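You operate a simulated robot arm through the tools that you are given. There is no shell and no other tool.

The job below is to be done with a simulated robot arm. You get a single attempt, and the scene is never put back.

JOB
Drain station 1's filter bowl, then close its air flowmeter and air valve.
Fine: shut the drain cock again; the flowmeter stays plugged in.
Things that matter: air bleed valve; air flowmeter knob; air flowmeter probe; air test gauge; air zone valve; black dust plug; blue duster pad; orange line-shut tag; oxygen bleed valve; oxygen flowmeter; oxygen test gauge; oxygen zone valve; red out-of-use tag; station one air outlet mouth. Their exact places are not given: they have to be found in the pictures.

Only the result counts: the job must be done as asked and must still hold three seconds after the hand-in. Knocking over, shifting, dropping, spilling or breaking anything else fails it.

ROBOT AND FRAMES
A 6-joint arm with a two-finger gripper on a trunk, on a base that drives. Base frame: it is fixed to the floor where the robot stands at the start and does not move with it; the origin is under the middle of the robot, x ahead of it, y to its left, z up. Lengths are in m, angles in rad, forces in N, time in s.
With the tool pointing down near the work surface it reaches from about 0.22 to 0.7 m from the robot's upright axis, wherever it stands. Its first joint turns from -2.897 to 2.897 rad. Places, roughly: air bleed valve [-2.9, 0.9, 1]; air flowmeter knob [-2.8, 1.5, 1]; air flowmeter probe [-2.9, 1.5, 1]; air test gauge [-2.75, 2, 0.75]; air zone valve [-2.9, 0.9, 1.6]; black dust plug [-2.75, 3, 0.75]; blue duster pad [-2.75, 3, 0.75]; orange line-shut tag [-2.75, 1.5, 0.75]; oxygen bleed valve [-2.9, 1.1, 1]; oxygen flowmeter [-2.75, 3.25, 0.75]; oxygen test gauge [-2.75, 2.5, 0.75]; oxygen zone valve [-2.9, 1.1, 1.6]; red out-of-use tag [-2.75, 1.75, 0.75]; station one air outlet mouth [-2.9, 1.5, 1]; station one filter bowl [-2.9, 1.3, 1.1]; station one oxygen valve [-2.9, 1.6, 1.3]; station one regulator knob [-2.9, 1.5, 1.2]; station three air valve [-2.9, 2.8, 1.3]; station three drain cock [-2.9, 2.8, 1]; station three oxygen valve [-2.9, 3.1, 1.3]; station three regulator knob [-2.9, 2.9, 1.2]; station two air valve [-2.9, 2.1, 1.3]; station two drain cock [-2.9, 2.1, 1]; station two oxygen valve [-2.9, 2.4, 1.3]; station two regulator knob [-2.9, 2.2, 1.2]; white dust plug [-2.75, 2.25, 0.75]. Payload 1.57 kg.
The tool frame sits at the grasp point between the pads (the TCP): z along the fingers, y along the line on which they close. The tips reach 0.021 m beyond it. The gripper opens to 0.07 m. The gripper's body begins 0.05 m behind the TCP.
Orientation is that of the tool frame in the base frame, as a unit quaternion [x, y, z, w]. With the fingers straight down and closing along the base's y, the tool's x points along the base's -x, its y along +y and its z along -z.

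CONTROLS
- The arm moves only by the tool drive_tool. Its argument "deltas" is a list of rows, each a list of 7 numbers: the turn, a rotation vector about the base's x, y, z in rad, then the shift along the base's x, y, z in m, then the opening in per cent of the stroke, from 0 (shut) to 100 (fully open). In form: [[wx, wy, wz, tx, ty, tz, grip], ...]. A call has 1 to 20 rows; each row shifts and turns the commanded pose from where the row before left it. A row lasts 0.2 s, in which the tool goes at most 0.05 m and 0.15 rad; a call with a longer step from one row to the next is refused whole, and so is a gripper value outside its range. A pose out of reach is approached as far as the arm can. The call stops where the force on the tool passes 40 N (or 10 N more than at its start, if that is more) or the arm is blocked; 0.2 s more then pass. Each finger halts on what it meets, pressing with about 30 N; the grip force reading is that of the motor and also rises with nothing between the fingers. The clock runs only during rows and for 0.2 s after the last one: add rows that do not move to give the fingers time. The reply holds the time, the measured pose of the TCP, the force on the tool along the base axes, the opening and the grip force, in the units named above and with some noise, with the torque about the TCP (base axes, N m) and any sound that the robot's microphone picked up, and new pictures: "pictures" is both (left out), scene, wrist or none.
- Cameras (640 x 400 px; columns grow to the right, rows downward): "scene" is now at [0.0359, 0.141, 1.5143]; the picture's right is [-0.21, -0.98, 0.00], its down [-0.47, 0.10, -0.87] and it looks along [0.86, -0.18, -0.48] (base axes); focal length 264 px, centre (320, 200). "wrist" rides on the gripper at [0.079, 0.004, -0.081] in the tool frame; the picture's right is [-0.05, 1.00, 0.00], its down [-0.67, -0.04, -0.75] and it looks along [-0.74, -0.04, 0.67] (tool axes); focal length 256 px, centre (320, 200).
- steer(legs): drives the robot by 1 to 6 legs, each [ahead, left, turn to the left] in m, m and rad, along the robot's own axes; the way and the turn of a leg run together, so that a leg with both is an arc; at most 1.5 m and 3.142 rad a leg. The arm and the cameras ride along, it lands a little off, and it stops where it bumps. It gives what a move gives, and a new picture of the scene camera.
- head_to(pan, tilt): turns the head with the scene camera to pan (to the left, within 2.705 rad either way) and tilt (down, from -0.506 to 1.204), counted from straight ahead of the robot. It gives what a move gives, and a new picture of the scene camera.
- probe_pixels(camera, pixels): for up to 12 pixels [column, row] of the newest picture of that camera ("zoom" is the newest enlarged one), the place [x, y, z] in the base frame of the surface seen there, good to about 0.003 m, but the place of the scene camera against the robot may be out by one fixed shift of up to 0.012 m in any direction. No time passes.
- zoom(camera, box): a new picture of the part [left, top, right, bottom] of that camera's present view, enlarged. No time passes.
- finish_job(): hands the job in; it is judged then, once.

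Unless the task says otherwise, let go and move clear before handing in.

The tools are called after "Request:" by a JSON object that holds its "op" and its "data". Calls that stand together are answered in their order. drive_tool: Moves the arm, as the interface text tells. Its arguments: {"type":"object","properties":{"deltas":{"type":"array"},"pictures":{"type":"string","enum":["both","scene","wrist","none"]}},"required":["deltas"]} The other tools are called the same way: steer (legs) drives the base; head_to (pan, tilt) turns the head that bears the scene camera; probe_pixels (camera, pixels) gives the place of the surface under pixels of a picture; zoom (camera, box) takes an enlarged picture of a part of a camera's view; finish_job () hands the job in.

At the start:

```text
clock: 0.0
eef_pos: [0.4022, 0.0133, 1.1323]
tool_rot: [-0.001, 1.0, -0.001, 0.0]
contact_force: [0.0, -0.7, -0.2]
torque: [0.01, -0.02, 0.0]
width: 0.0702
grasp_force: 0.0
robot x, y, heading: [-0.001, -0.0013, -0.002]
head pan, tilt: [-0.211, 0.506]
```

scene: 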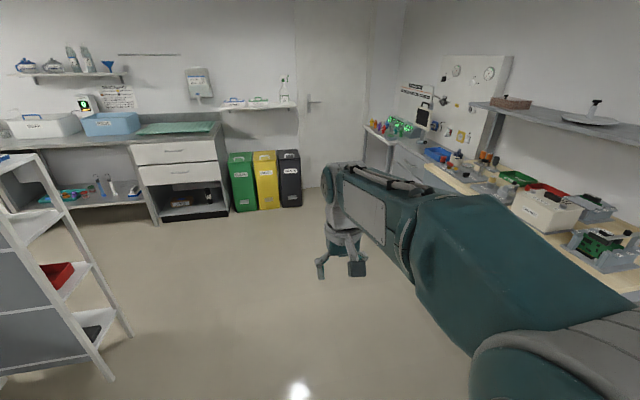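
wrist: 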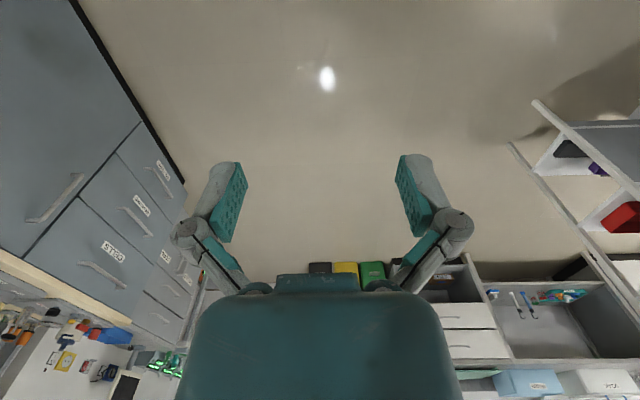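

The opening pictures show the room ahead; the station wall lies behind me on the left at about x=-2.9. I'll turn the head that way first.

Request:
{"op": "head_to", "data": {"pan": 2.6, "tilt": 0.2}}

```text
clock: 2.5
eef_pos: [0.401, 0.0125, 1.1327]
tool_rot: [-0.001, 1.0, 0.0, -0.001]
contact_force: [-0.1, -0.1, 0.1]
torque: [0.03, 0.01, 0.01]
width: 0.0701
grasp_force: 0.0
robot x, y, heading: [-0.0041, -0.0002, -0.001]
head pan, tilt: [2.601, 0.201]
```

scene: 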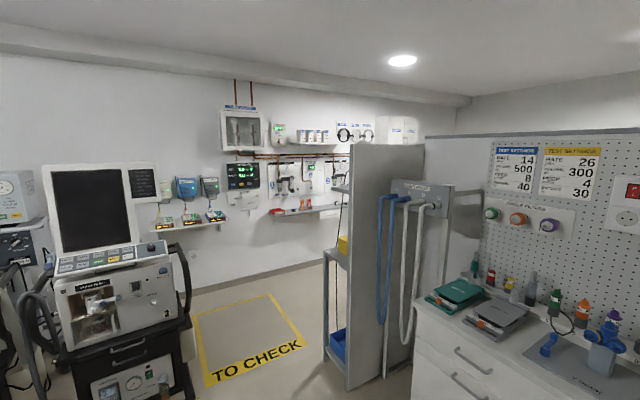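

The wall with zone valve cabinet (240,130) and stations (280-340,175) is visible; a shelf rack at (370,260) stands in between. I'll zoom and probe obstacle positions.

Request:
{"op": "zoom", "data": {"camera": "scene", "box": [200, 80, 360, 230]}}

Request:
{"op": "probe_pixels", "data": {"camera": "scene", "pixels": [[240, 130], [285, 175], [325, 380], [345, 385], [400, 350], [250, 310], [185, 350], [245, 270], [412, 380], [330, 255], [300, 210], [320, 205]]}}

```text
2.67 times, centred on (280, 155) of scene
```

zoom: 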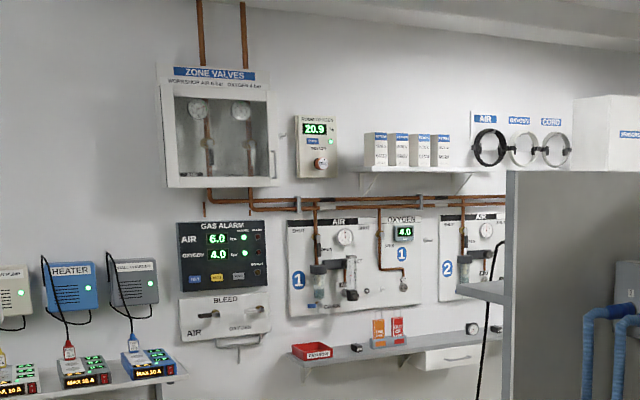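

```text
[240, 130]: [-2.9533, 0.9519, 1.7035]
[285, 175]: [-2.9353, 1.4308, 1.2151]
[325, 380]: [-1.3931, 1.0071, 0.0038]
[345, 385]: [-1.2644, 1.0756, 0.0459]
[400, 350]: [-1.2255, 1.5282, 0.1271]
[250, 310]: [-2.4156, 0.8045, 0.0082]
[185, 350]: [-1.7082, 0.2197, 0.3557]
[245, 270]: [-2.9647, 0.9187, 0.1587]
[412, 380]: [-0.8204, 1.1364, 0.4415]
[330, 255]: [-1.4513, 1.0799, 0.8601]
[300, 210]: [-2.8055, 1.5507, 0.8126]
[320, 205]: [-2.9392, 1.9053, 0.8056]
```

The way runs between the rack (corner about (-1.39,1.0)) and the cart on the left (about (-1.7,0.2)). I'll tilt down to check the gap.

Request:
{"op": "head_to", "data": {"pan": 2.7, "tilt": 0.6}}

```text
clock: 3.3
eef_pos: [0.4027, 0.0133, 1.1332]
tool_rot: [-0.001, 1.0, 0.0, 0.0]
contact_force: [-0.1, -0.3, -0.6]
torque: [0.01, -0.02, 0.02]
width: 0.07
grasp_force: 0.0
robot x, y, heading: [0.0021, 0.0014, -0.005]
head pan, tilt: [2.7, 0.6]
```

scene: 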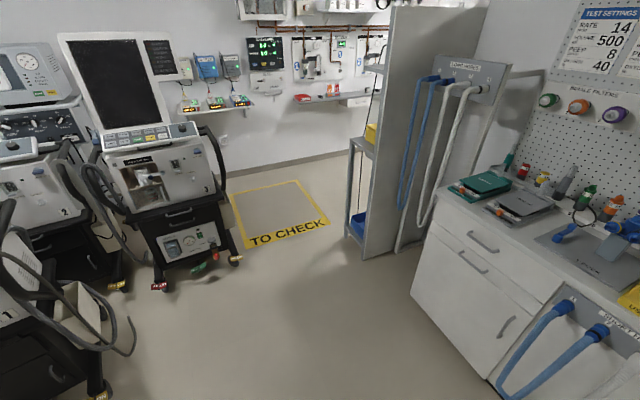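

Request:
{"op": "probe_pixels", "data": {"camera": "scene", "pixels": [[237, 258], [225, 195], [210, 270], [158, 285], [120, 288], [135, 345], [346, 238], [366, 258], [412, 292], [485, 375], [105, 395], [345, 195]]}}

```text
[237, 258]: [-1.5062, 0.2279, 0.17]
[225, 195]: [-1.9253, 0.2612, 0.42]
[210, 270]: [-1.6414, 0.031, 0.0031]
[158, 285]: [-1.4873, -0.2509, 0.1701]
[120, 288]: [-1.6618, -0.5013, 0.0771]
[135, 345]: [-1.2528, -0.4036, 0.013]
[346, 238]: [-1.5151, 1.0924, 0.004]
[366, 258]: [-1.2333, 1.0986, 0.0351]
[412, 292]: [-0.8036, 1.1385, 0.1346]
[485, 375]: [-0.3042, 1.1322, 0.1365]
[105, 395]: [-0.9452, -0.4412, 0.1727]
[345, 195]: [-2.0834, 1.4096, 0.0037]
```

The gap runs from the cart (y≈0.25) to the rack (y≈1.05), with its middle at y≈0.65. I'll turn left to face the wall, then sidestep to the gap line.

Request:
{"op": "steer", "data": {"legs": [[0, 0, 3.14], [0, -0.65, 0]]}}

Request:
{"op": "head_to", "data": {"pan": 0, "tilt": 0.5}}

```text
clock: 14.1
eef_pos: [-0.3377, 0.6717, 1.1341]
tool_rot: [0.999, -0.053, 0.0, 0.0]
contact_force: [-0.1, -0.1, -0.6]
torque: [0.02, -0.01, 0.0]
width: 0.0702
grasp_force: 0.1
robot x, y, heading: [0.0625, 0.6411, 3.033]
head pan, tilt: [2.7, 0.6]
```

scene: 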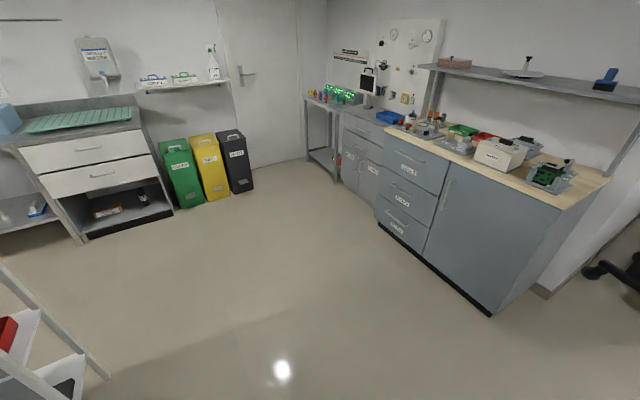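

```text
clock: 16.5
eef_pos: [-0.3383, 0.6725, 1.133]
tool_rot: [0.999, -0.052, 0.001, 0.0]
contact_force: [-0.2, 0.1, -0.3]
torque: [0.03, 0.03, 0.0]
width: 0.0696
grasp_force: 0.0
robot x, y, heading: [0.0611, 0.6412, 3.033]
head pan, tilt: [0.0, 0.499]
```

scene: 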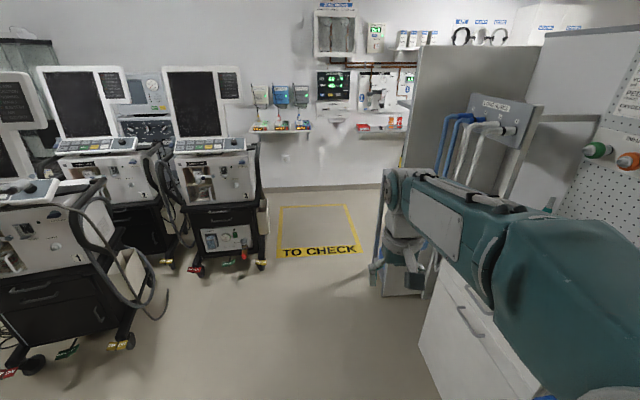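

Heading is 3.033, so I correct it by +0.105. Then I drive ahead along the gap's middle line at y≈0.65.

Request:
{"op": "steer", "data": {"legs": [[0, 0, 0.107]]}}

Request:
{"op": "probe_pixels", "data": {"camera": "scene", "pixels": [[250, 260], [262, 262], [270, 165], [385, 290], [388, 250], [405, 150]]}}

```text
clock: 17.4
eef_pos: [-0.3384, 0.6313, 1.1331]
tool_rot: [1.0, -0.001, 0.0, 0.0]
contact_force: [0.3, 0.1, -0.8]
torque: [0.0, -0.05, 0.0]
width: 0.0699
grasp_force: 0.2
robot x, y, heading: [0.0638, 0.6405, 3.139]
head pan, tilt: [0.0, 0.499]
```

scene: 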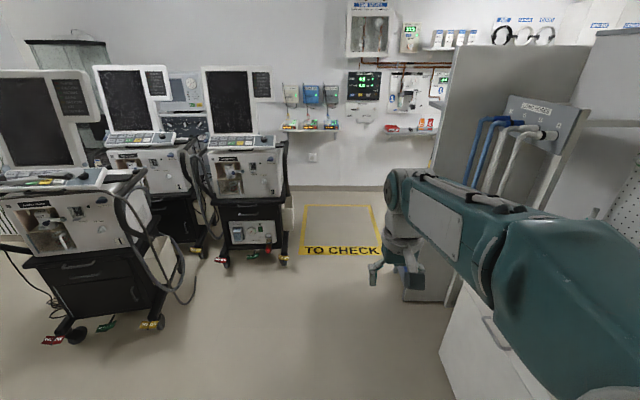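

```text
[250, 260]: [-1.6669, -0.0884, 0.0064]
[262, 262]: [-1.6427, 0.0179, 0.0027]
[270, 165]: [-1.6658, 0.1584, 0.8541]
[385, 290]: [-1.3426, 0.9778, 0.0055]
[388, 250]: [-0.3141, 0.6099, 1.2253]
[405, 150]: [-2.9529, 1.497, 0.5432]
```

Heading is now 3.139. I'll probe the cart's right edge and the rack's near edge in this picture before driving.

Request:
{"op": "probe_pixels", "data": {"camera": "scene", "pixels": [[287, 160], [284, 258], [286, 190], [405, 296], [430, 200], [432, 170], [440, 100], [302, 255], [380, 255], [436, 130]]}}

```text
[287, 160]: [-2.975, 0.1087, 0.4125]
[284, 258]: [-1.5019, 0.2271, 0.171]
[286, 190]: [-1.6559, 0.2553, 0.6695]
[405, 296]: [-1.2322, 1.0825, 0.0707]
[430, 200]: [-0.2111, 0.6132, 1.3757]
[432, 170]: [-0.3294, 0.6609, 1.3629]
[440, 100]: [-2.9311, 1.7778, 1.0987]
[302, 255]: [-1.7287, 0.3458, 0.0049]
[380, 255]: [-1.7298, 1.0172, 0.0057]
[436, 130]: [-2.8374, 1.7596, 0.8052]
```

The clear gap runs from y≈0.27 to 1.07, so I'll drive along y≈0.67 to x≈-1.9.

Request:
{"op": "steer", "data": {"legs": [[0.8, -0.03, 0]]}}

```text
clock: 21.7
eef_pos: [-1.1411, 0.6637, 1.1333]
tool_rot: [1.0, 0.0, -0.001, -0.001]
contact_force: [0.3, -0.4, -0.4]
torque: [0.0, -0.01, 0.03]
width: 0.0701
grasp_force: 0.0
robot x, y, heading: [-0.7401, 0.6721, 3.142]
head pan, tilt: [0.0, 0.499]
```

scene: 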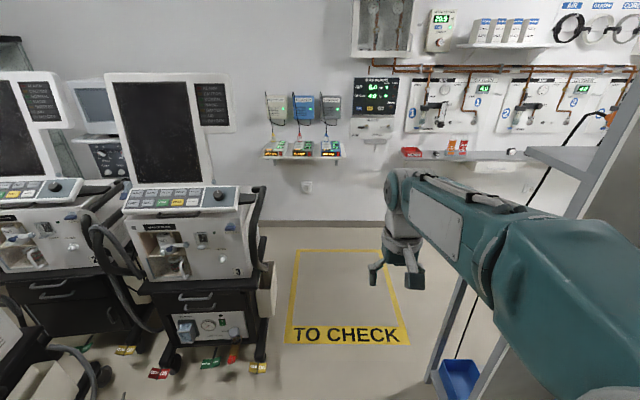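

The robot is centred at y=0.672, with the rack on the right and the cart on the left. I'll go on to x≈-1.9.

Request:
{"op": "steer", "data": {"legs": [[1.15, 0, 0]]}}

```text
clock: 27.6
eef_pos: [-2.2878, 0.6601, 1.132]
tool_rot: [1.0, 0.002, -0.001, 0.0]
contact_force: [-0.5, 0.3, -0.2]
torque: [-0.02, -0.01, 0.0]
width: 0.0703
grasp_force: 0.1
robot x, y, heading: [-1.8886, 0.6716, -3.137]
head pan, tilt: [0.0, 0.499]
```

scene: 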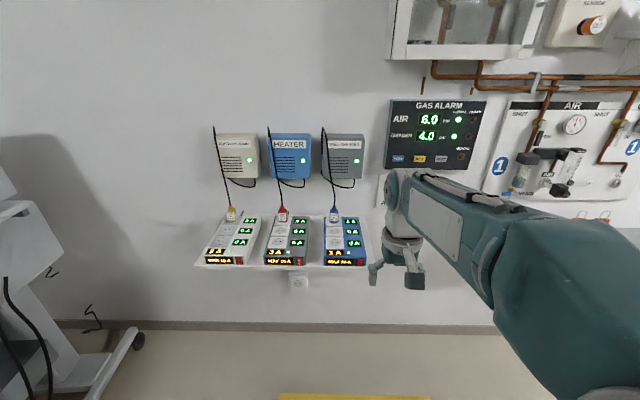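

Next is a sidestep right to y≈1.4; I'll look right first to check the rack's clearance.

Request:
{"op": "head_to", "data": {"pan": -1.6, "tilt": 0.7}}

```text
clock: 29.2
eef_pos: [-2.289, 0.6611, 1.1335]
tool_rot: [1.0, 0.003, -0.001, 0.0]
contact_force: [0.4, 0.1, -0.1]
torque: [0.0, 0.02, 0.04]
width: 0.0697
grasp_force: 0.0
robot x, y, heading: [-1.885, 0.6746, -3.139]
head pan, tilt: [-1.6, 0.7]
```

scene: 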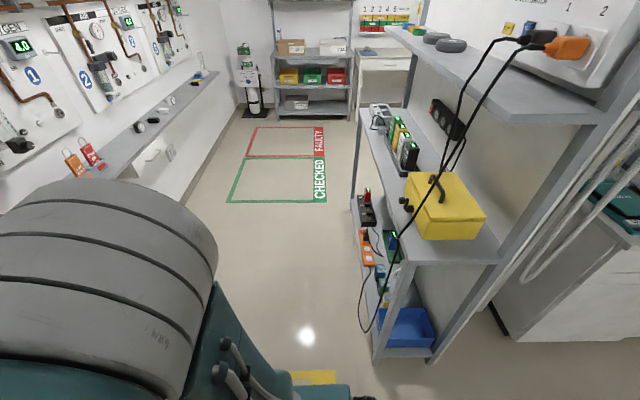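

Request:
{"op": "probe_pixels", "data": {"camera": "scene", "pixels": [[375, 360], [365, 320], [400, 215], [358, 105], [390, 35], [355, 195], [110, 178], [190, 110], [195, 75], [488, 120], [495, 260], [362, 270]]}}

```text
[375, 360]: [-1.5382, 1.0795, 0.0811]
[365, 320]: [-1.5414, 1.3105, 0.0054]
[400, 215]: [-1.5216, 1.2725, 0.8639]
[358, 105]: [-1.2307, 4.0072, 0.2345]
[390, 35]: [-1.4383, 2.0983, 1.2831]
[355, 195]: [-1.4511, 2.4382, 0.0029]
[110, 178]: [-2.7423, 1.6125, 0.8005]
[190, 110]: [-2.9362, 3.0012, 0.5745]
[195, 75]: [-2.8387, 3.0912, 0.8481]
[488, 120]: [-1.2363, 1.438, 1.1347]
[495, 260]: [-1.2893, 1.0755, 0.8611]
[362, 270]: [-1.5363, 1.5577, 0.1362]
```

The rack face is at x≈-1.54 and the shelf front at about -2.66. I'll edge forward 0.18 and sidestep right 0.7.

Request:
{"op": "steer", "data": {"legs": [[0.18, 0, 0], [0, -0.7, 0]]}}

Request:
{"op": "head_to", "data": {"pan": 0, "tilt": 0.4}}

```text
clock: 34.2
eef_pos: [-2.471, 1.3562, 1.1333]
tool_rot: [1.0, 0.003, 0.0, -0.001]
contact_force: [-0.2, 0.0, 0.3]
torque: [0.06, -0.02, 0.0]
width: 0.0701
grasp_force: 0.1
robot x, y, heading: [-2.0696, 1.3687, -3.136]
head pan, tilt: [-1.6, 0.7]
```

scene: 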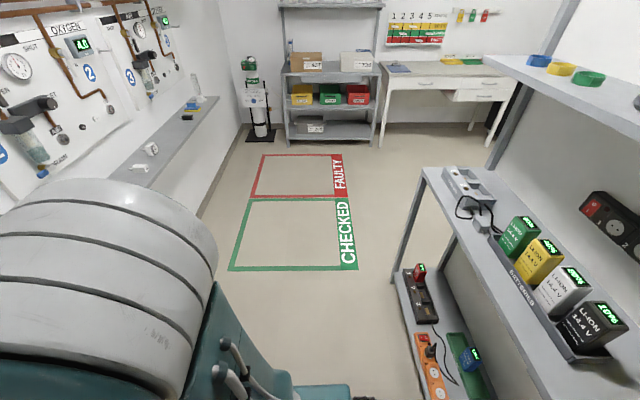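

```text
clock: 35.8
eef_pos: [-2.4713, 1.3569, 1.1336]
tool_rot: [1.0, 0.003, 0.0, -0.001]
contact_force: [-0.5, -0.2, -0.2]
torque: [-0.03, 0.02, 0.03]
width: 0.0701
grasp_force: 0.0
robot x, y, heading: [-2.0712, 1.3717, -3.133]
head pan, tilt: [0.0, 0.4]
```

scene: 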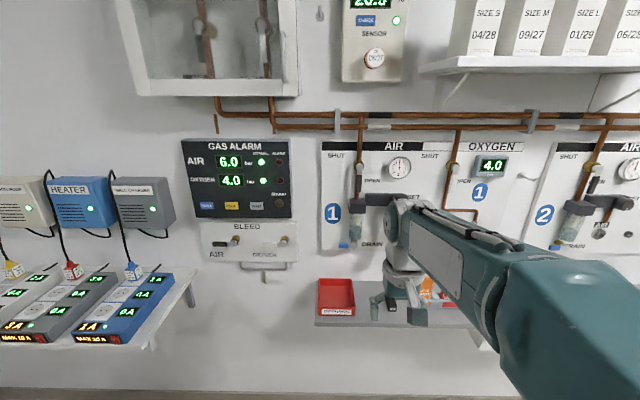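

Station 1's panel is at (330–470,145–255), partly hidden by the arm. I'll zoom in on it.

Request:
{"op": "zoom", "data": {"camera": "scene", "box": [310, 120, 470, 270]}}

Request:
{"op": "zoom", "data": {"camera": "wrist", "box": [0, 0, 640, 400]}}

```text
2.67 times, centred on (390, 195) of scene
```

zoom: 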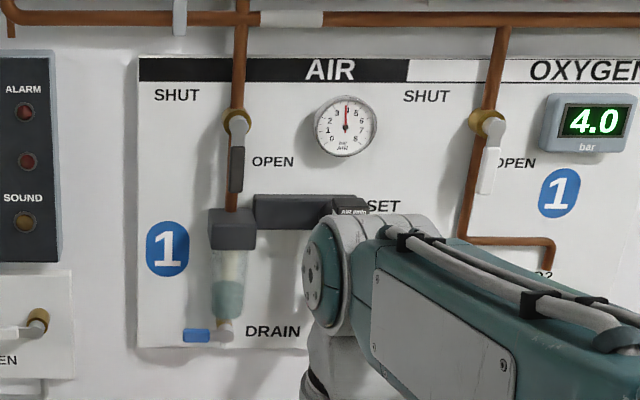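

```text
1.00 times, centred on (320, 200) of wrist (not enlarged: the box is as wide or as high as the picture)
```

zoom: 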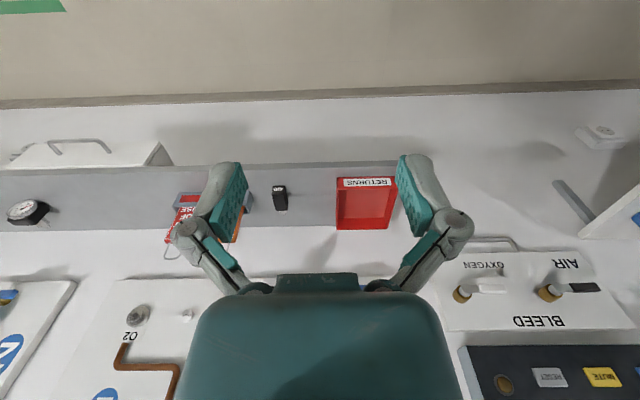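

The levers are visible: air valve lever down (237,170 in zoom) and blue drain lever pointing left (197,335), but the flowmeter is hidden. I'll sidestep right to get the arm out of the line of sight.

Request:
{"op": "steer", "data": {"legs": [[0, -0.3, 0]]}}

Request:
{"op": "zoom", "data": {"camera": "scene", "box": [180, 120, 340, 270]}}

```text
clock: 37.9
eef_pos: [-2.4728, 1.6491, 1.133]
tool_rot: [1.0, 0.005, 0.0, -0.001]
contact_force: [0.1, 0.2, 0.3]
torque: [0.01, -0.02, -0.01]
width: 0.07
grasp_force: 0.0
robot x, y, heading: [-2.0715, 1.67, -3.127]
head pan, tilt: [0.0, 0.4]
```

scene: 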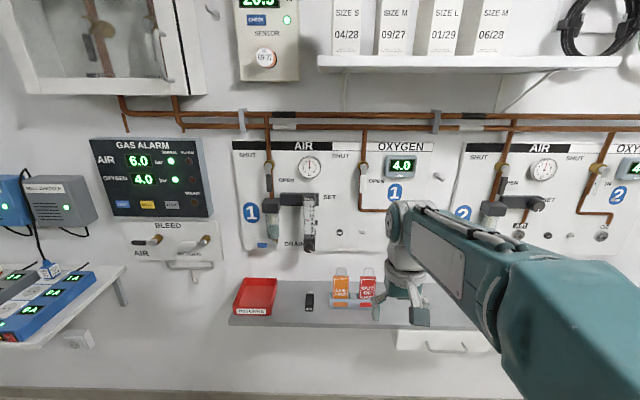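

```text
2.67 times, centred on (260, 195) of scene
```

zoom: 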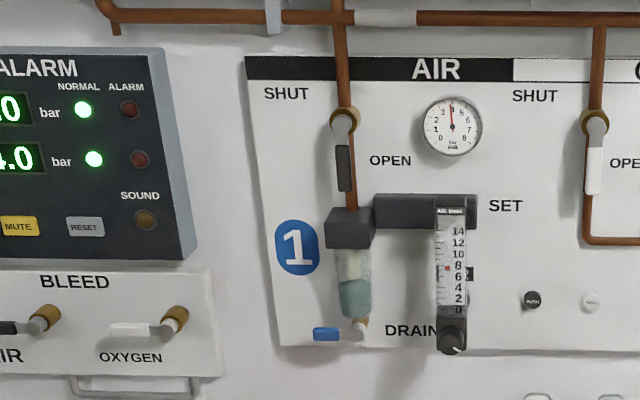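

Now everything is clear: flowmeter knob at zoom (452,342), drain lever (326,334), bowl (355,285), air valve lever (344,165). I'll zoom tighter and probe these.

Request:
{"op": "probe_pixels", "data": {"camera": "zoom", "pixels": [[452, 342], [452, 330], [326, 334], [355, 333], [344, 120], [344, 150], [344, 185], [353, 280], [425, 210], [470, 212], [450, 270], [300, 200]]}}

Request:
{"op": "zoom", "data": {"camera": "scene", "box": [250, 190, 330, 260]}}

```text
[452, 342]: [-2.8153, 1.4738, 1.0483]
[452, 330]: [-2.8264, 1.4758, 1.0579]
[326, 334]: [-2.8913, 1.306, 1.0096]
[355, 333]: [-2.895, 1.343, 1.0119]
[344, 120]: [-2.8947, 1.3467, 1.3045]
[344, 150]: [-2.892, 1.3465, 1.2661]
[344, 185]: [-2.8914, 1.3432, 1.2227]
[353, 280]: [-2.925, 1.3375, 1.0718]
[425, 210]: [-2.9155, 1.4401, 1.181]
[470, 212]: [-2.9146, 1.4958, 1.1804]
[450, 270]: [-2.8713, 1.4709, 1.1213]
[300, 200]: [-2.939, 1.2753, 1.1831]
```

```text
5.71 times, centred on (290, 225) of scene
```

zoom: 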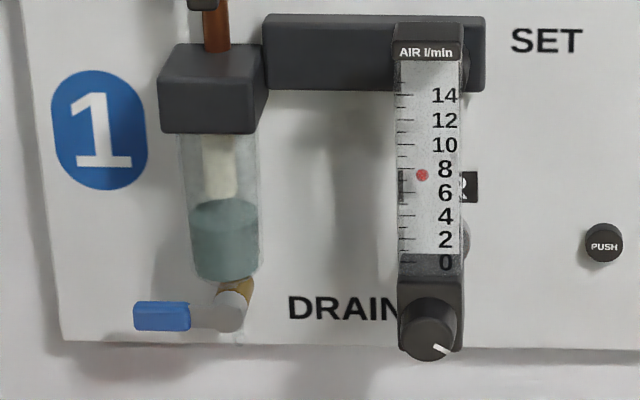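

The flowmeter reads about 7.5 (red float), its knob faces me with the mark at 4 o'clock, and the drain lever points left. I'll tip the tool to point at the wall (turn about +y by 90°) while moving a bit forward in free air.

Request:
{"op": "drive_tool", "data": {"deltas": [[0, 0.1428, 0, -0.015, 0, 0.005, 100], [0, 0.1428, 0, -0.015, 0, 0.005, 100], [0, 0.1428, 0, -0.015, 0, 0.005, 100], [0, 0.1428, 0, -0.015, 0, 0.005, 100], [0, 0.1428, 0, -0.015, 0, 0.005, 100], [0, 0.1428, 0, -0.015, 0, 0.005, 100], [0, 0.1428, 0, -0.015, 0, 0.005, 100], [0, 0.1428, 0, -0.015, 0, 0.005, 100], [0, 0.1428, 0, -0.015, 0, 0.005, 100], [0, 0.1428, 0, -0.015, 0, 0.005, 100], [0, 0.1428, 0, -0.015, 0, 0.005, 100], [0, 0, 0, 0, 0, 0, 100]]}}

```text
clock: 40.5
eef_pos: [-2.6335, 1.6559, 1.1852]
tool_rot: [-0.707, -0.004, 0.708, 0.003]
contact_force: [0.4, 0.2, 0.6]
torque: [0.0, 0.0, -0.01]
width: 0.0701
grasp_force: 0.0
out of reach, approached as far as the arm can: row 8, 9
robot x, y, heading: [-2.0714, 1.6645, -3.132]
head pan, tilt: [0.0, 0.4]
```

scene: 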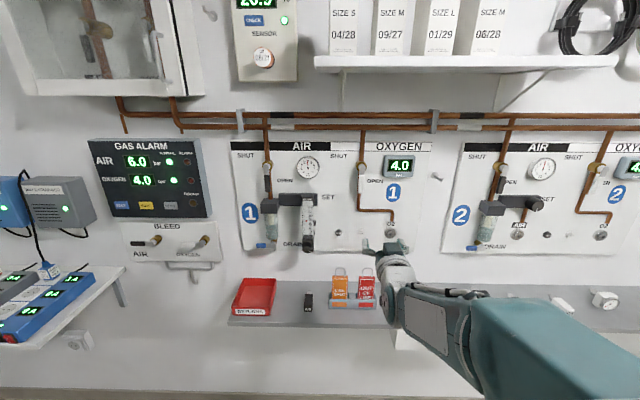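
wrist: 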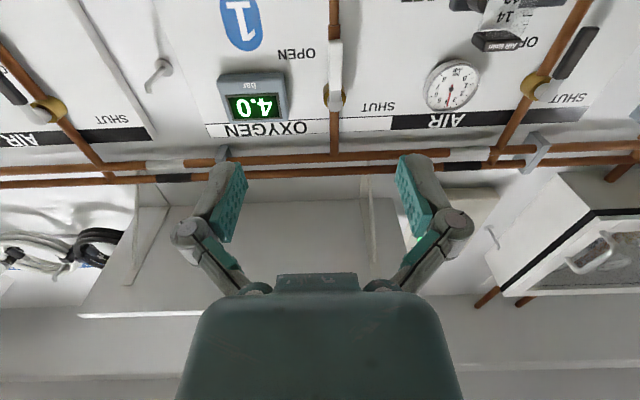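

The tool points at the wall and the view of station 1 is open. I'll check the forearm's clearance over the shelf and tags before driving closer.

Request:
{"op": "probe_pixels", "data": {"camera": "scene", "pixels": [[400, 260], [388, 300], [405, 330], [440, 350], [362, 270], [340, 268], [330, 325], [262, 310], [265, 245], [306, 242], [308, 299]]}}

```text
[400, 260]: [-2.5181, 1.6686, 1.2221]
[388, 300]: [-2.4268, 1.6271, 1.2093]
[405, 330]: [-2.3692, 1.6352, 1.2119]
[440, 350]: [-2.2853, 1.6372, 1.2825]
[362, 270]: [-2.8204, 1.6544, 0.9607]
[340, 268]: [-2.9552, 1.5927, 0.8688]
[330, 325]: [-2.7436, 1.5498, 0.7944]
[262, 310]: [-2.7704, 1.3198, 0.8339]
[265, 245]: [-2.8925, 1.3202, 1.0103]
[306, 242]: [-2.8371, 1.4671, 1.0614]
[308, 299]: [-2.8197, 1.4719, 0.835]
```

The forearm sits at z≈1.2, well above the tags (top z≈0.96), and the shelf front is at x≈-2.74. I'll drive ahead 0.12 and left 0.12.

Request:
{"op": "steer", "data": {"legs": [[0.12, 0.12, 0]]}}

Request:
{"op": "zoom", "data": {"camera": "scene", "box": [240, 180, 400, 280]}}

```text
clock: 41.9
eef_pos: [-2.7487, 1.5361, 1.1857]
tool_rot: [-0.707, -0.005, 0.707, 0.002]
contact_force: [0.6, 0.8, -0.3]
torque: [0.03, 0.01, 0.0]
width: 0.07
grasp_force: 0.1
robot x, y, heading: [-2.1871, 1.5458, -3.129]
head pan, tilt: [0.0, 0.4]
```

scene: 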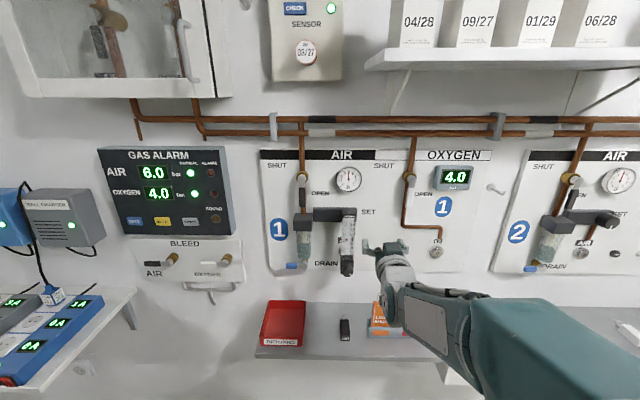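

```text
4.00 times, centred on (320, 230) of scene
```

zoom: 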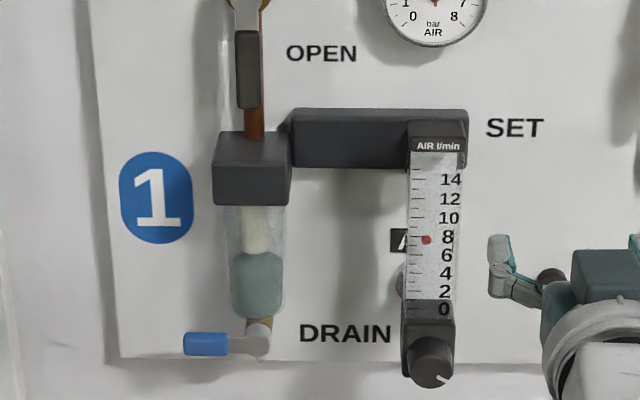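

The left fingertip is visible at zoom (500,250); probing it against the known TCP gives the camera's fixed offset, along with the target points.

Request:
{"op": "probe_pixels", "data": {"camera": "zoom", "pixels": [[498, 240], [494, 265], [500, 290], [505, 245], [190, 344], [226, 344], [262, 344], [246, 40], [247, 100], [428, 362], [410, 355], [452, 358]]}}

Request:
{"op": "zoom", "data": {"camera": "scene", "box": [350, 220, 430, 270]}}

```text
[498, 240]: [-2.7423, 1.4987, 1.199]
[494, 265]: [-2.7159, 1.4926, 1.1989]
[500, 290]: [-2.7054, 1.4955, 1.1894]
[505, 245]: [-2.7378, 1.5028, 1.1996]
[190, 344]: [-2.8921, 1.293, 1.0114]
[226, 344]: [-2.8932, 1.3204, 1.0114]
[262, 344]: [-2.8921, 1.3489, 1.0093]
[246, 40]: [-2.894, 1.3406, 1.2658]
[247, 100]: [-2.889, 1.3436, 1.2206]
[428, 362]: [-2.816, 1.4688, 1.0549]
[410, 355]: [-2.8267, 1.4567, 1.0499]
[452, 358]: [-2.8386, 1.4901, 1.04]
```

```text
8.00 times, centred on (390, 245) of scene
```

zoom: 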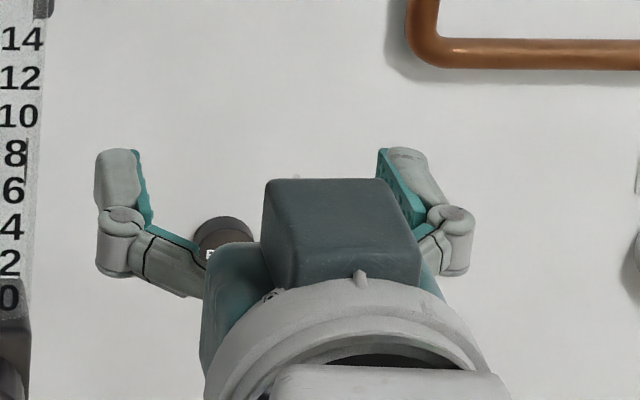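

I'll probe the fingertips finely for the offset.

Request:
{"op": "probe_pixels", "data": {"camera": "zoom", "pixels": [[118, 152], [115, 175], [132, 155], [138, 170], [380, 155], [405, 152], [415, 170], [383, 170], [120, 215], [118, 200]]}}

```text
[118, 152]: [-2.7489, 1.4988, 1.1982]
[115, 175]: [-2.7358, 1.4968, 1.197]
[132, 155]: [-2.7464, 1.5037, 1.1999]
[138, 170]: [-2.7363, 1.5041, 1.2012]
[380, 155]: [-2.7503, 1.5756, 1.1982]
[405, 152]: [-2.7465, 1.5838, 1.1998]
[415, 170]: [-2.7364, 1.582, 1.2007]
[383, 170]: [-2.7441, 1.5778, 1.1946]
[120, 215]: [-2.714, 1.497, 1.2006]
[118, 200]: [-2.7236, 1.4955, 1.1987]
```

The fingertips give the camera offset as roughly (+0.010,+0.004,+0.006), so the drain lever's true place is about (-2.90, 1.303, 1.005). I'll roll the tool -90° about x, so the fingers close vertically, and move in front of the lever while staying clear.

Request:
{"op": "drive_tool", "data": {"deltas": [[-0.1428, 0, 0, 0.002, -0.0212, -0.0165, 60], [-0.1428, 0, 0, 0.002, -0.0212, -0.0165, 60], [-0.1428, 0, 0, 0.002, -0.0212, -0.0165, 60], [-0.1428, 0, 0, 0.002, -0.0212, -0.0165, 60], [-0.1428, 0, 0, 0.002, -0.0212, -0.0165, 60], [-0.1428, 0, 0, 0.002, -0.0212, -0.0165, 60], [-0.1428, 0, 0, 0.002, -0.0212, -0.0165, 60], [-0.1428, 0, 0, 0.002, -0.0212, -0.0165, 60], [-0.1428, 0, 0, 0.002, -0.0212, -0.0165, 60], [-0.1428, 0, 0, 0.002, -0.0212, -0.0165, 60], [-0.1428, 0, 0, 0.002, -0.0212, -0.0165, 60], [0, 0, 0, 0, 0, 0, 60]]}}

```text
clock: 44.5
eef_pos: [-2.7249, 1.3036, 1.0046]
tool_rot: [-0.501, 0.498, 0.503, -0.498]
contact_force: [0.0, -0.2, 0.5]
torque: [0.0, 0.01, 0.03]
width: 0.0421
grasp_force: 0.0
robot x, y, heading: [-2.1896, 1.5463, -3.13]
head pan, tilt: [0.0, 0.4]
```

scene: 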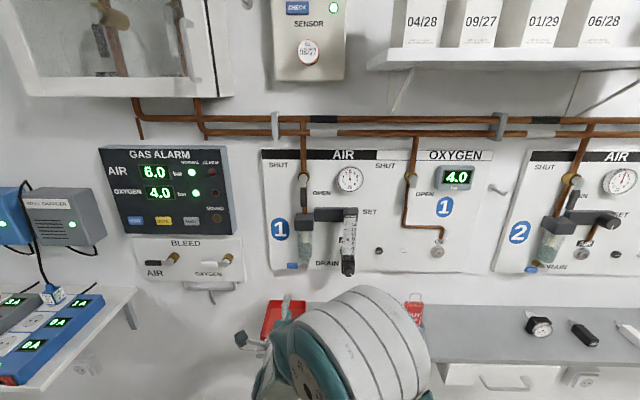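
wrist: 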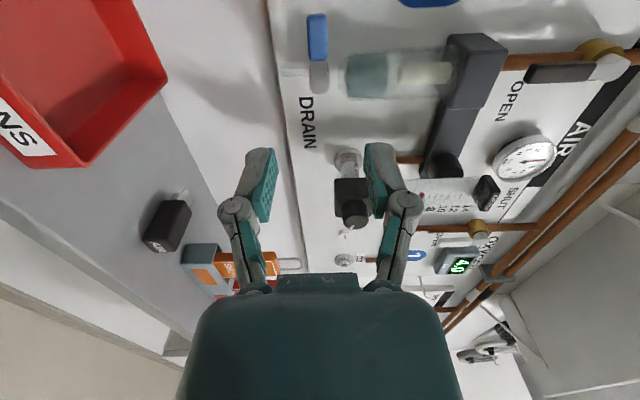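

The wrist camera sees the drain lever at (317,38) and its hub at (319,75). The wrist camera is not said to be shifted, so I'll probe with it.

Request:
{"op": "probe_pixels", "data": {"camera": "wrist", "pixels": [[317, 18], [317, 38], [317, 55], [309, 38], [326, 38], [319, 75], [319, 88], [400, 75], [353, 212], [348, 165], [370, 75], [560, 72]]}}

Request:
{"op": "zoom", "data": {"camera": "wrist", "box": [270, 0, 430, 110]}}

```text
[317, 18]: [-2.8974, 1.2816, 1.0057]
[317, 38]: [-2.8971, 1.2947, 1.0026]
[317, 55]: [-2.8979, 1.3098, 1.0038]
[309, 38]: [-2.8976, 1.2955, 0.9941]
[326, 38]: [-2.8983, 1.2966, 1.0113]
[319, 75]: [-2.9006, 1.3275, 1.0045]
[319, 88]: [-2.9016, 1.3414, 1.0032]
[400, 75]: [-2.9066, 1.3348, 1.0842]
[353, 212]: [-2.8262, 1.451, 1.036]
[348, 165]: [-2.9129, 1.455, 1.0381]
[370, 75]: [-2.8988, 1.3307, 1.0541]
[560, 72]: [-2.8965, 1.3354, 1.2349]
```

```text
3.64 times, centred on (350, 55) of wrist
```

zoom: 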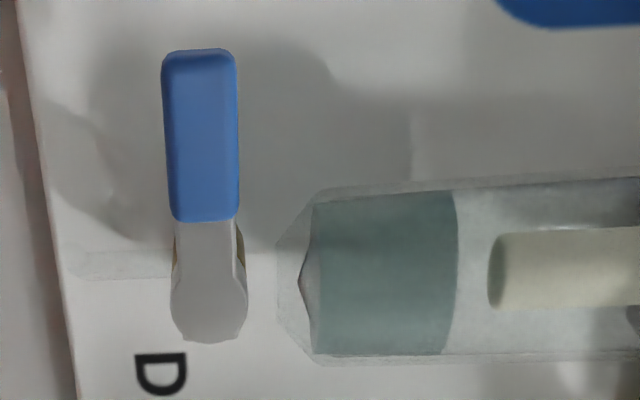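

Wrist probing puts the lever at y 1.28–1.312, z≈1.003, front face x≈-2.898, hub at y≈1.333. I'll go in with the fingers open 0.035 around the lever, then narrow them to a loose cage.

Request:
{"op": "drive_tool", "data": {"deltas": [[0, 0, 0, -0.027, -0.0013, -0.0003, 50], [0, 0, 0, -0.027, -0.0013, -0.0003, 50], [0, 0, 0, -0.027, -0.0013, -0.0003, 50], [0, 0, 0, -0.027, -0.0013, -0.0003, 50], [0, 0, 0, -0.027, -0.0012, -0.0002, 50], [0, 0, 0, -0.025, -0.0012, -0.0002, 50], [0, 0, 0, 0, 0, 0, 50]]}}

```text
clock: 46.1
eef_pos: [-2.888, 1.2919, 1.0021]
tool_rot: [-0.502, 0.497, 0.504, -0.497]
contact_force: [-0.7, -0.4, 0.6]
torque: [0.01, -0.03, 0.02]
width: 0.0348
grasp_force: 0.0
robot x, y, heading: [-2.1858, 1.5458, -3.132]
head pan, tilt: [0.0, 0.4]
```

scene: 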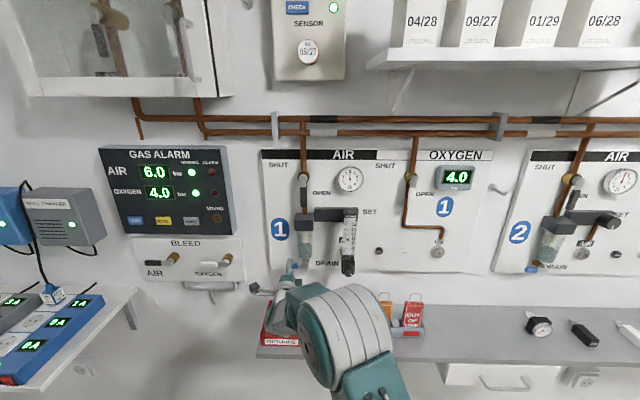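
wrist: 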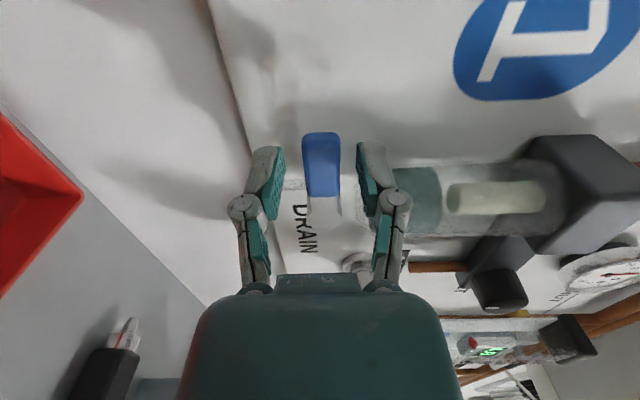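

The blue lever sits centred between the fingers. I'll narrow to a light cage and start turning it downward about the hub, a few steps first.

Request:
{"op": "drive_tool", "data": {"deltas": [[0, 0, 0, 0, 0, 0, 30], [0, 0, 0, 0, 0, 0, 30], [0.1428, 0, 0, 0, 0.00042, -0.00583, 30], [0.1428, 0, 0, 0, 0.00124, -0.00572, 30], [0.1428, 0, 0, 0, 0.00204, -0.00548, 30], [0.1428, 0, 0, 0, 0.0028, -0.00513, 30]]}}

```text
clock: 47.5
eef_pos: [-2.8871, 1.2979, 0.9808]
tool_rot: [-0.623, 0.333, 0.623, -0.336]
contact_force: [-0.2, -1.0, 0.8]
torque: [0.04, 0.01, 0.06]
width: 0.0217
grasp_force: 0.5
robot x, y, heading: [-2.1852, 1.5492, -3.128]
head pan, tilt: [0.0, 0.4]
```

scene: 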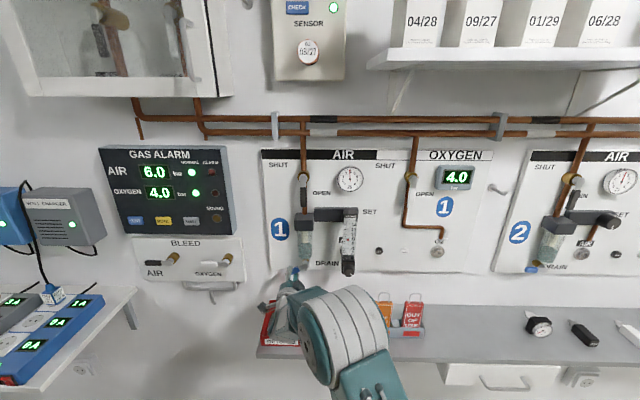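
wrist: 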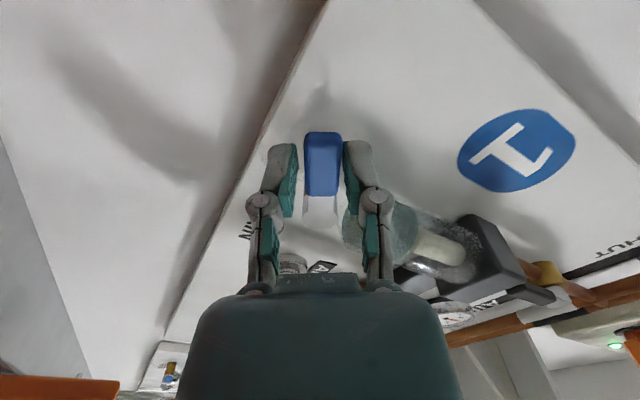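

The lever turns with the fingers and the forces are tiny. I'll carry on to straight down.

Request:
{"op": "drive_tool", "data": {"deltas": [[0.1428, 0, 0, 0, 0.00351, -0.00468, 30], [0.1428, 0, 0, 0, 0.00414, -0.00414, 30], [0.1428, 0, 0, 0, 0.00468, -0.00351, 30], [0.1428, 0, 0, 0, 0.00513, -0.0028, 30], [0.1428, 0, 0, 0, 0.00548, -0.00204, 30], [0.1428, 0, 0, 0, 0.00572, -0.00124, 30], [0.1428, 0, 0, 0, 0.00583, -0.00042, 30]]}}

Request:
{"op": "zoom", "data": {"camera": "scene", "box": [250, 190, 378, 290]}}

```text
clock: 49.1
eef_pos: [-2.8874, 1.3327, 0.964]
tool_rot: [0.707, 0.006, -0.707, -0.003]
contact_force: [-0.6, -0.9, -0.5]
torque: [-0.01, -0.01, 0.0]
width: 0.0219
grasp_force: 1.4
robot x, y, heading: [-2.1884, 1.548, -3.128]
head pan, tilt: [0.0, 0.4]
```

scene: 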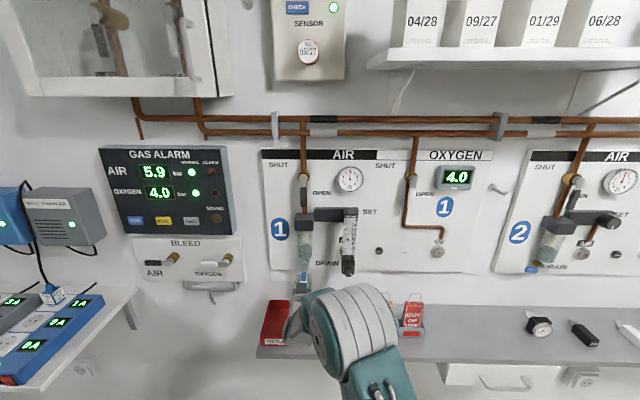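
wrist: 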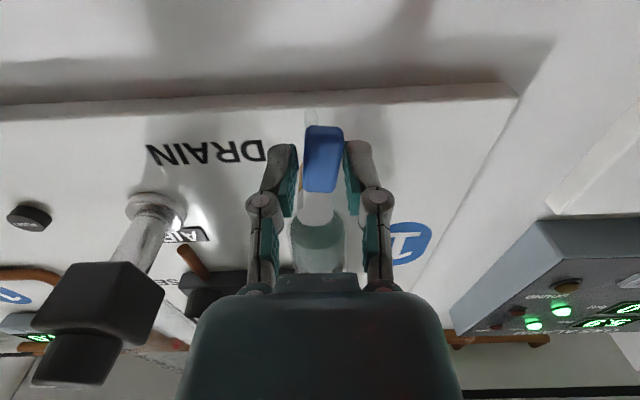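

```text
4.00 times, centred on (314, 240) of scene
```

zoom: 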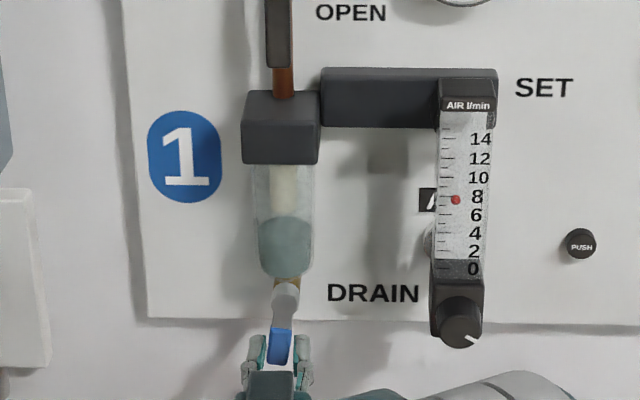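

The lever is nearly down and the air pressure dipped to 5.9. I'll nudge it a little further and let time pass while watching the water level.

Request:
{"op": "drive_tool", "data": {"deltas": [[0.1, 0, 0, 0, 0.004, 0, 30], [0.05, 0, 0, 0, 0.003, 0, 30], [0, 0, 0, 0, 0, 0, 30], [0, 0, 0, 0, 0, 0, 30], [0, 0, 0, 0, 0, 0, 30], [0, 0, 0, 0, 0, 0, 30], [0, 0, 0, 0, 0, 0, 30], [0, 0, 0, 0, 0, 0, 30]]}}

Request:
{"op": "zoom", "data": {"camera": "scene", "box": [250, 190, 378, 290]}}

```text
clock: 50.9
eef_pos: [-2.8864, 1.3409, 0.9624]
tool_rot: [-0.705, -0.059, 0.705, 0.055]
contact_force: [0.1, -7.5, 3.8]
torque: [-0.09, 0.06, 0.11]
width: 0.0258
grasp_force: 3.3
robot x, y, heading: [-2.1822, 1.5504, -3.133]
head pan, tilt: [0.0, 0.4]
```

scene: 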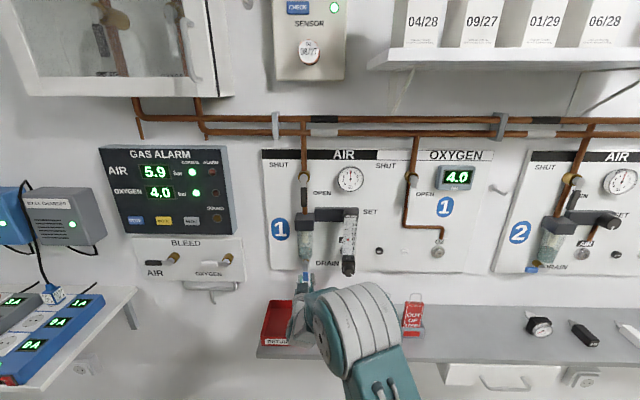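
wrist: 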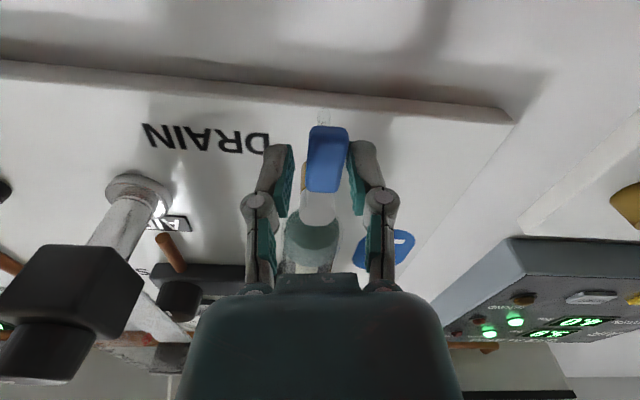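

```text
4.00 times, centred on (314, 240) of scene
```

zoom: 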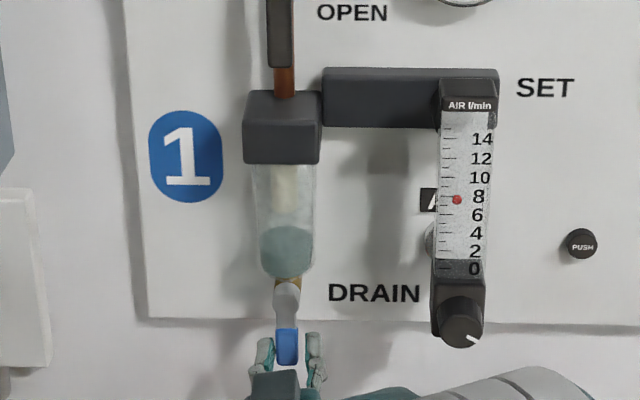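

The lever is straight down at its stop (7.5 N) and the water level is falling (zoom row 228, was 218). I'll ease off the stop and wait.

Request:
{"op": "drive_tool", "data": {"deltas": [[-0.1, 0, 0, 0, -0.003, 0, 36], [0, 0, 0, 0, 0, 0, 36], [0, 0, 0, 0, 0, 0, 36], [0, 0, 0, 0, 0, 0, 36], [0, 0, 0, 0, 0, 0, 36], [0, 0, 0, 0, 0, 0, 36], [0, 0, 0, 0, 0, 0, 36], [0, 0, 0, 0, 0, 0, 36], [0, 0, 0, 0, 0, 0, 36], [0, 0, 0, 0, 0, 0, 36], [0, 0, 0, 0, 0, 0, 36], [0, 0, 0, 0, 0, 0, 36], [0, 0, 0, 0, 0, 0, 36], [0, 0, 0, 0, 0, 0, 36], [0, 0, 0, 0, 0, 0, 36], [0, 0, 0, 0, 0, 0, 36], [0, 0, 0, 0, 0, 0, 36], [0, 0, 0, 0, 0, 0, 36], [0, 0, 0, 0, 0, 0, 36], [0, 0, 0, 0, 0, 0, 36]], "pictures": "scene"}}

Request:
{"op": "zoom", "data": {"camera": "scene", "box": [250, 190, 378, 290]}}

```text
clock: 55.1
eef_pos: [-2.888, 1.3369, 0.9615]
tool_rot: [0.707, 0.023, -0.707, -0.02]
contact_force: [-0.3, 0.4, -0.2]
torque: [-0.01, -0.02, 0.03]
width: 0.0253
grasp_force: 0.0
robot x, y, heading: [-2.1882, 1.5456, -3.125]
head pan, tilt: [0.0, 0.4]
```

scene: 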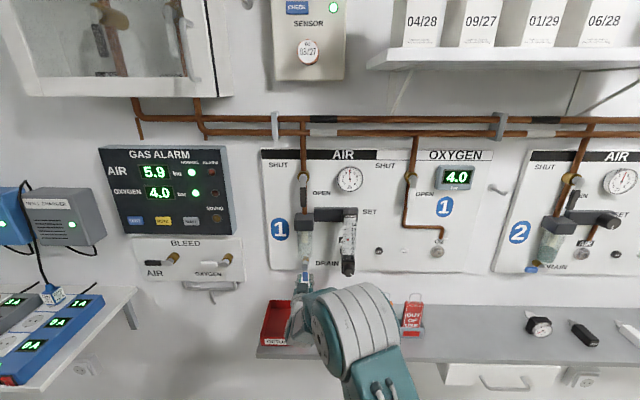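

```text
4.00 times, centred on (314, 240) of scene
```

zoom: 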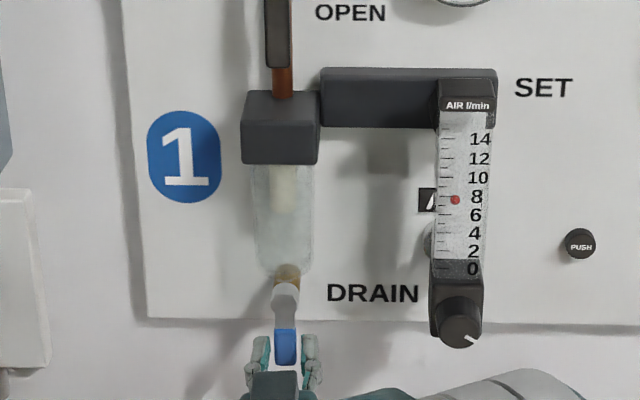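

The bowl looks empty now. I'll zoom closer to make sure.

Request:
{"op": "zoom", "data": {"camera": "scene", "box": [285, 215, 325, 265]}}

Request:
{"op": "drive_tool", "data": {"deltas": [[0, 0, 0, 0, 0, 0, 36], [0, 0, 0, 0, 0, 0, 36], [0, 0, 0, 0, 0, 0, 36], [0, 0, 0, 0, 0, 0, 36], [0, 0, 0, 0, 0, 0, 36], [0, 0, 0, 0, 0, 0, 36], [0, 0, 0, 0, 0, 0, 36], [0, 0, 0, 0, 0, 0, 36], [0, 0, 0, 0, 0, 0, 36], [0, 0, 0, 0, 0, 0, 36]], "pictures": "scene"}}

Request:
{"op": "zoom", "data": {"camera": "scene", "box": [285, 215, 325, 265]}}

```text
8.00 times, centred on (305, 240) of scene
```

zoom: 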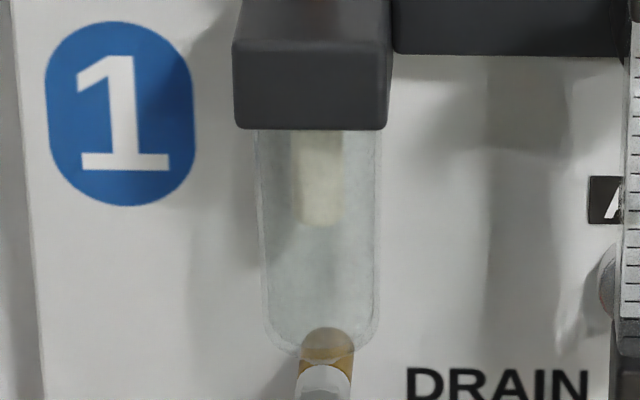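

```text
clock: 57.3
eef_pos: [-2.8875, 1.3383, 0.9624]
tool_rot: [-0.707, -0.023, 0.707, 0.021]
contact_force: [-0.8, 0.3, 0.2]
torque: [0.01, -0.01, 0.01]
width: 0.025
grasp_force: 0.2
robot x, y, heading: [-2.1889, 1.5491, -3.129]
head pan, tilt: [0.0, 0.4]
```

scene: 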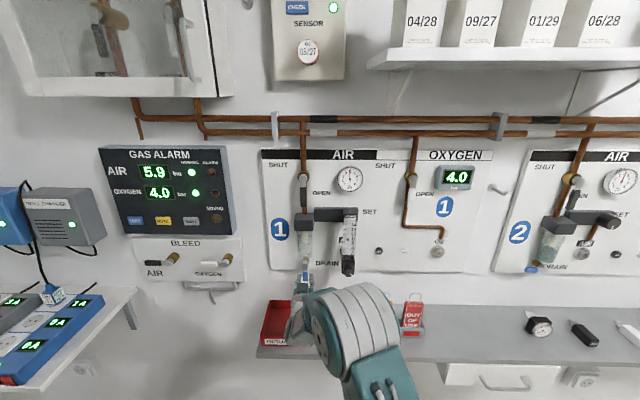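

```text
8.00 times, centred on (305, 240) of scene
```

zoom: 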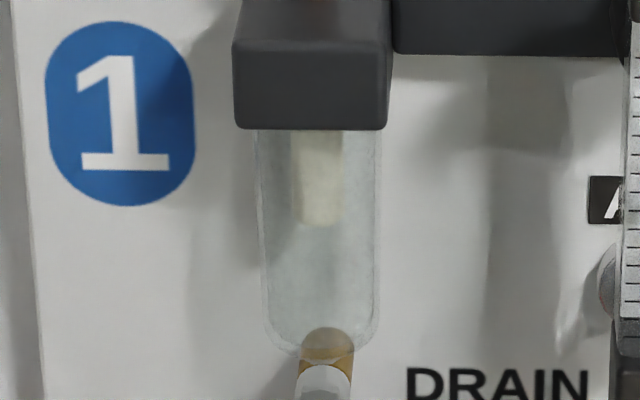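

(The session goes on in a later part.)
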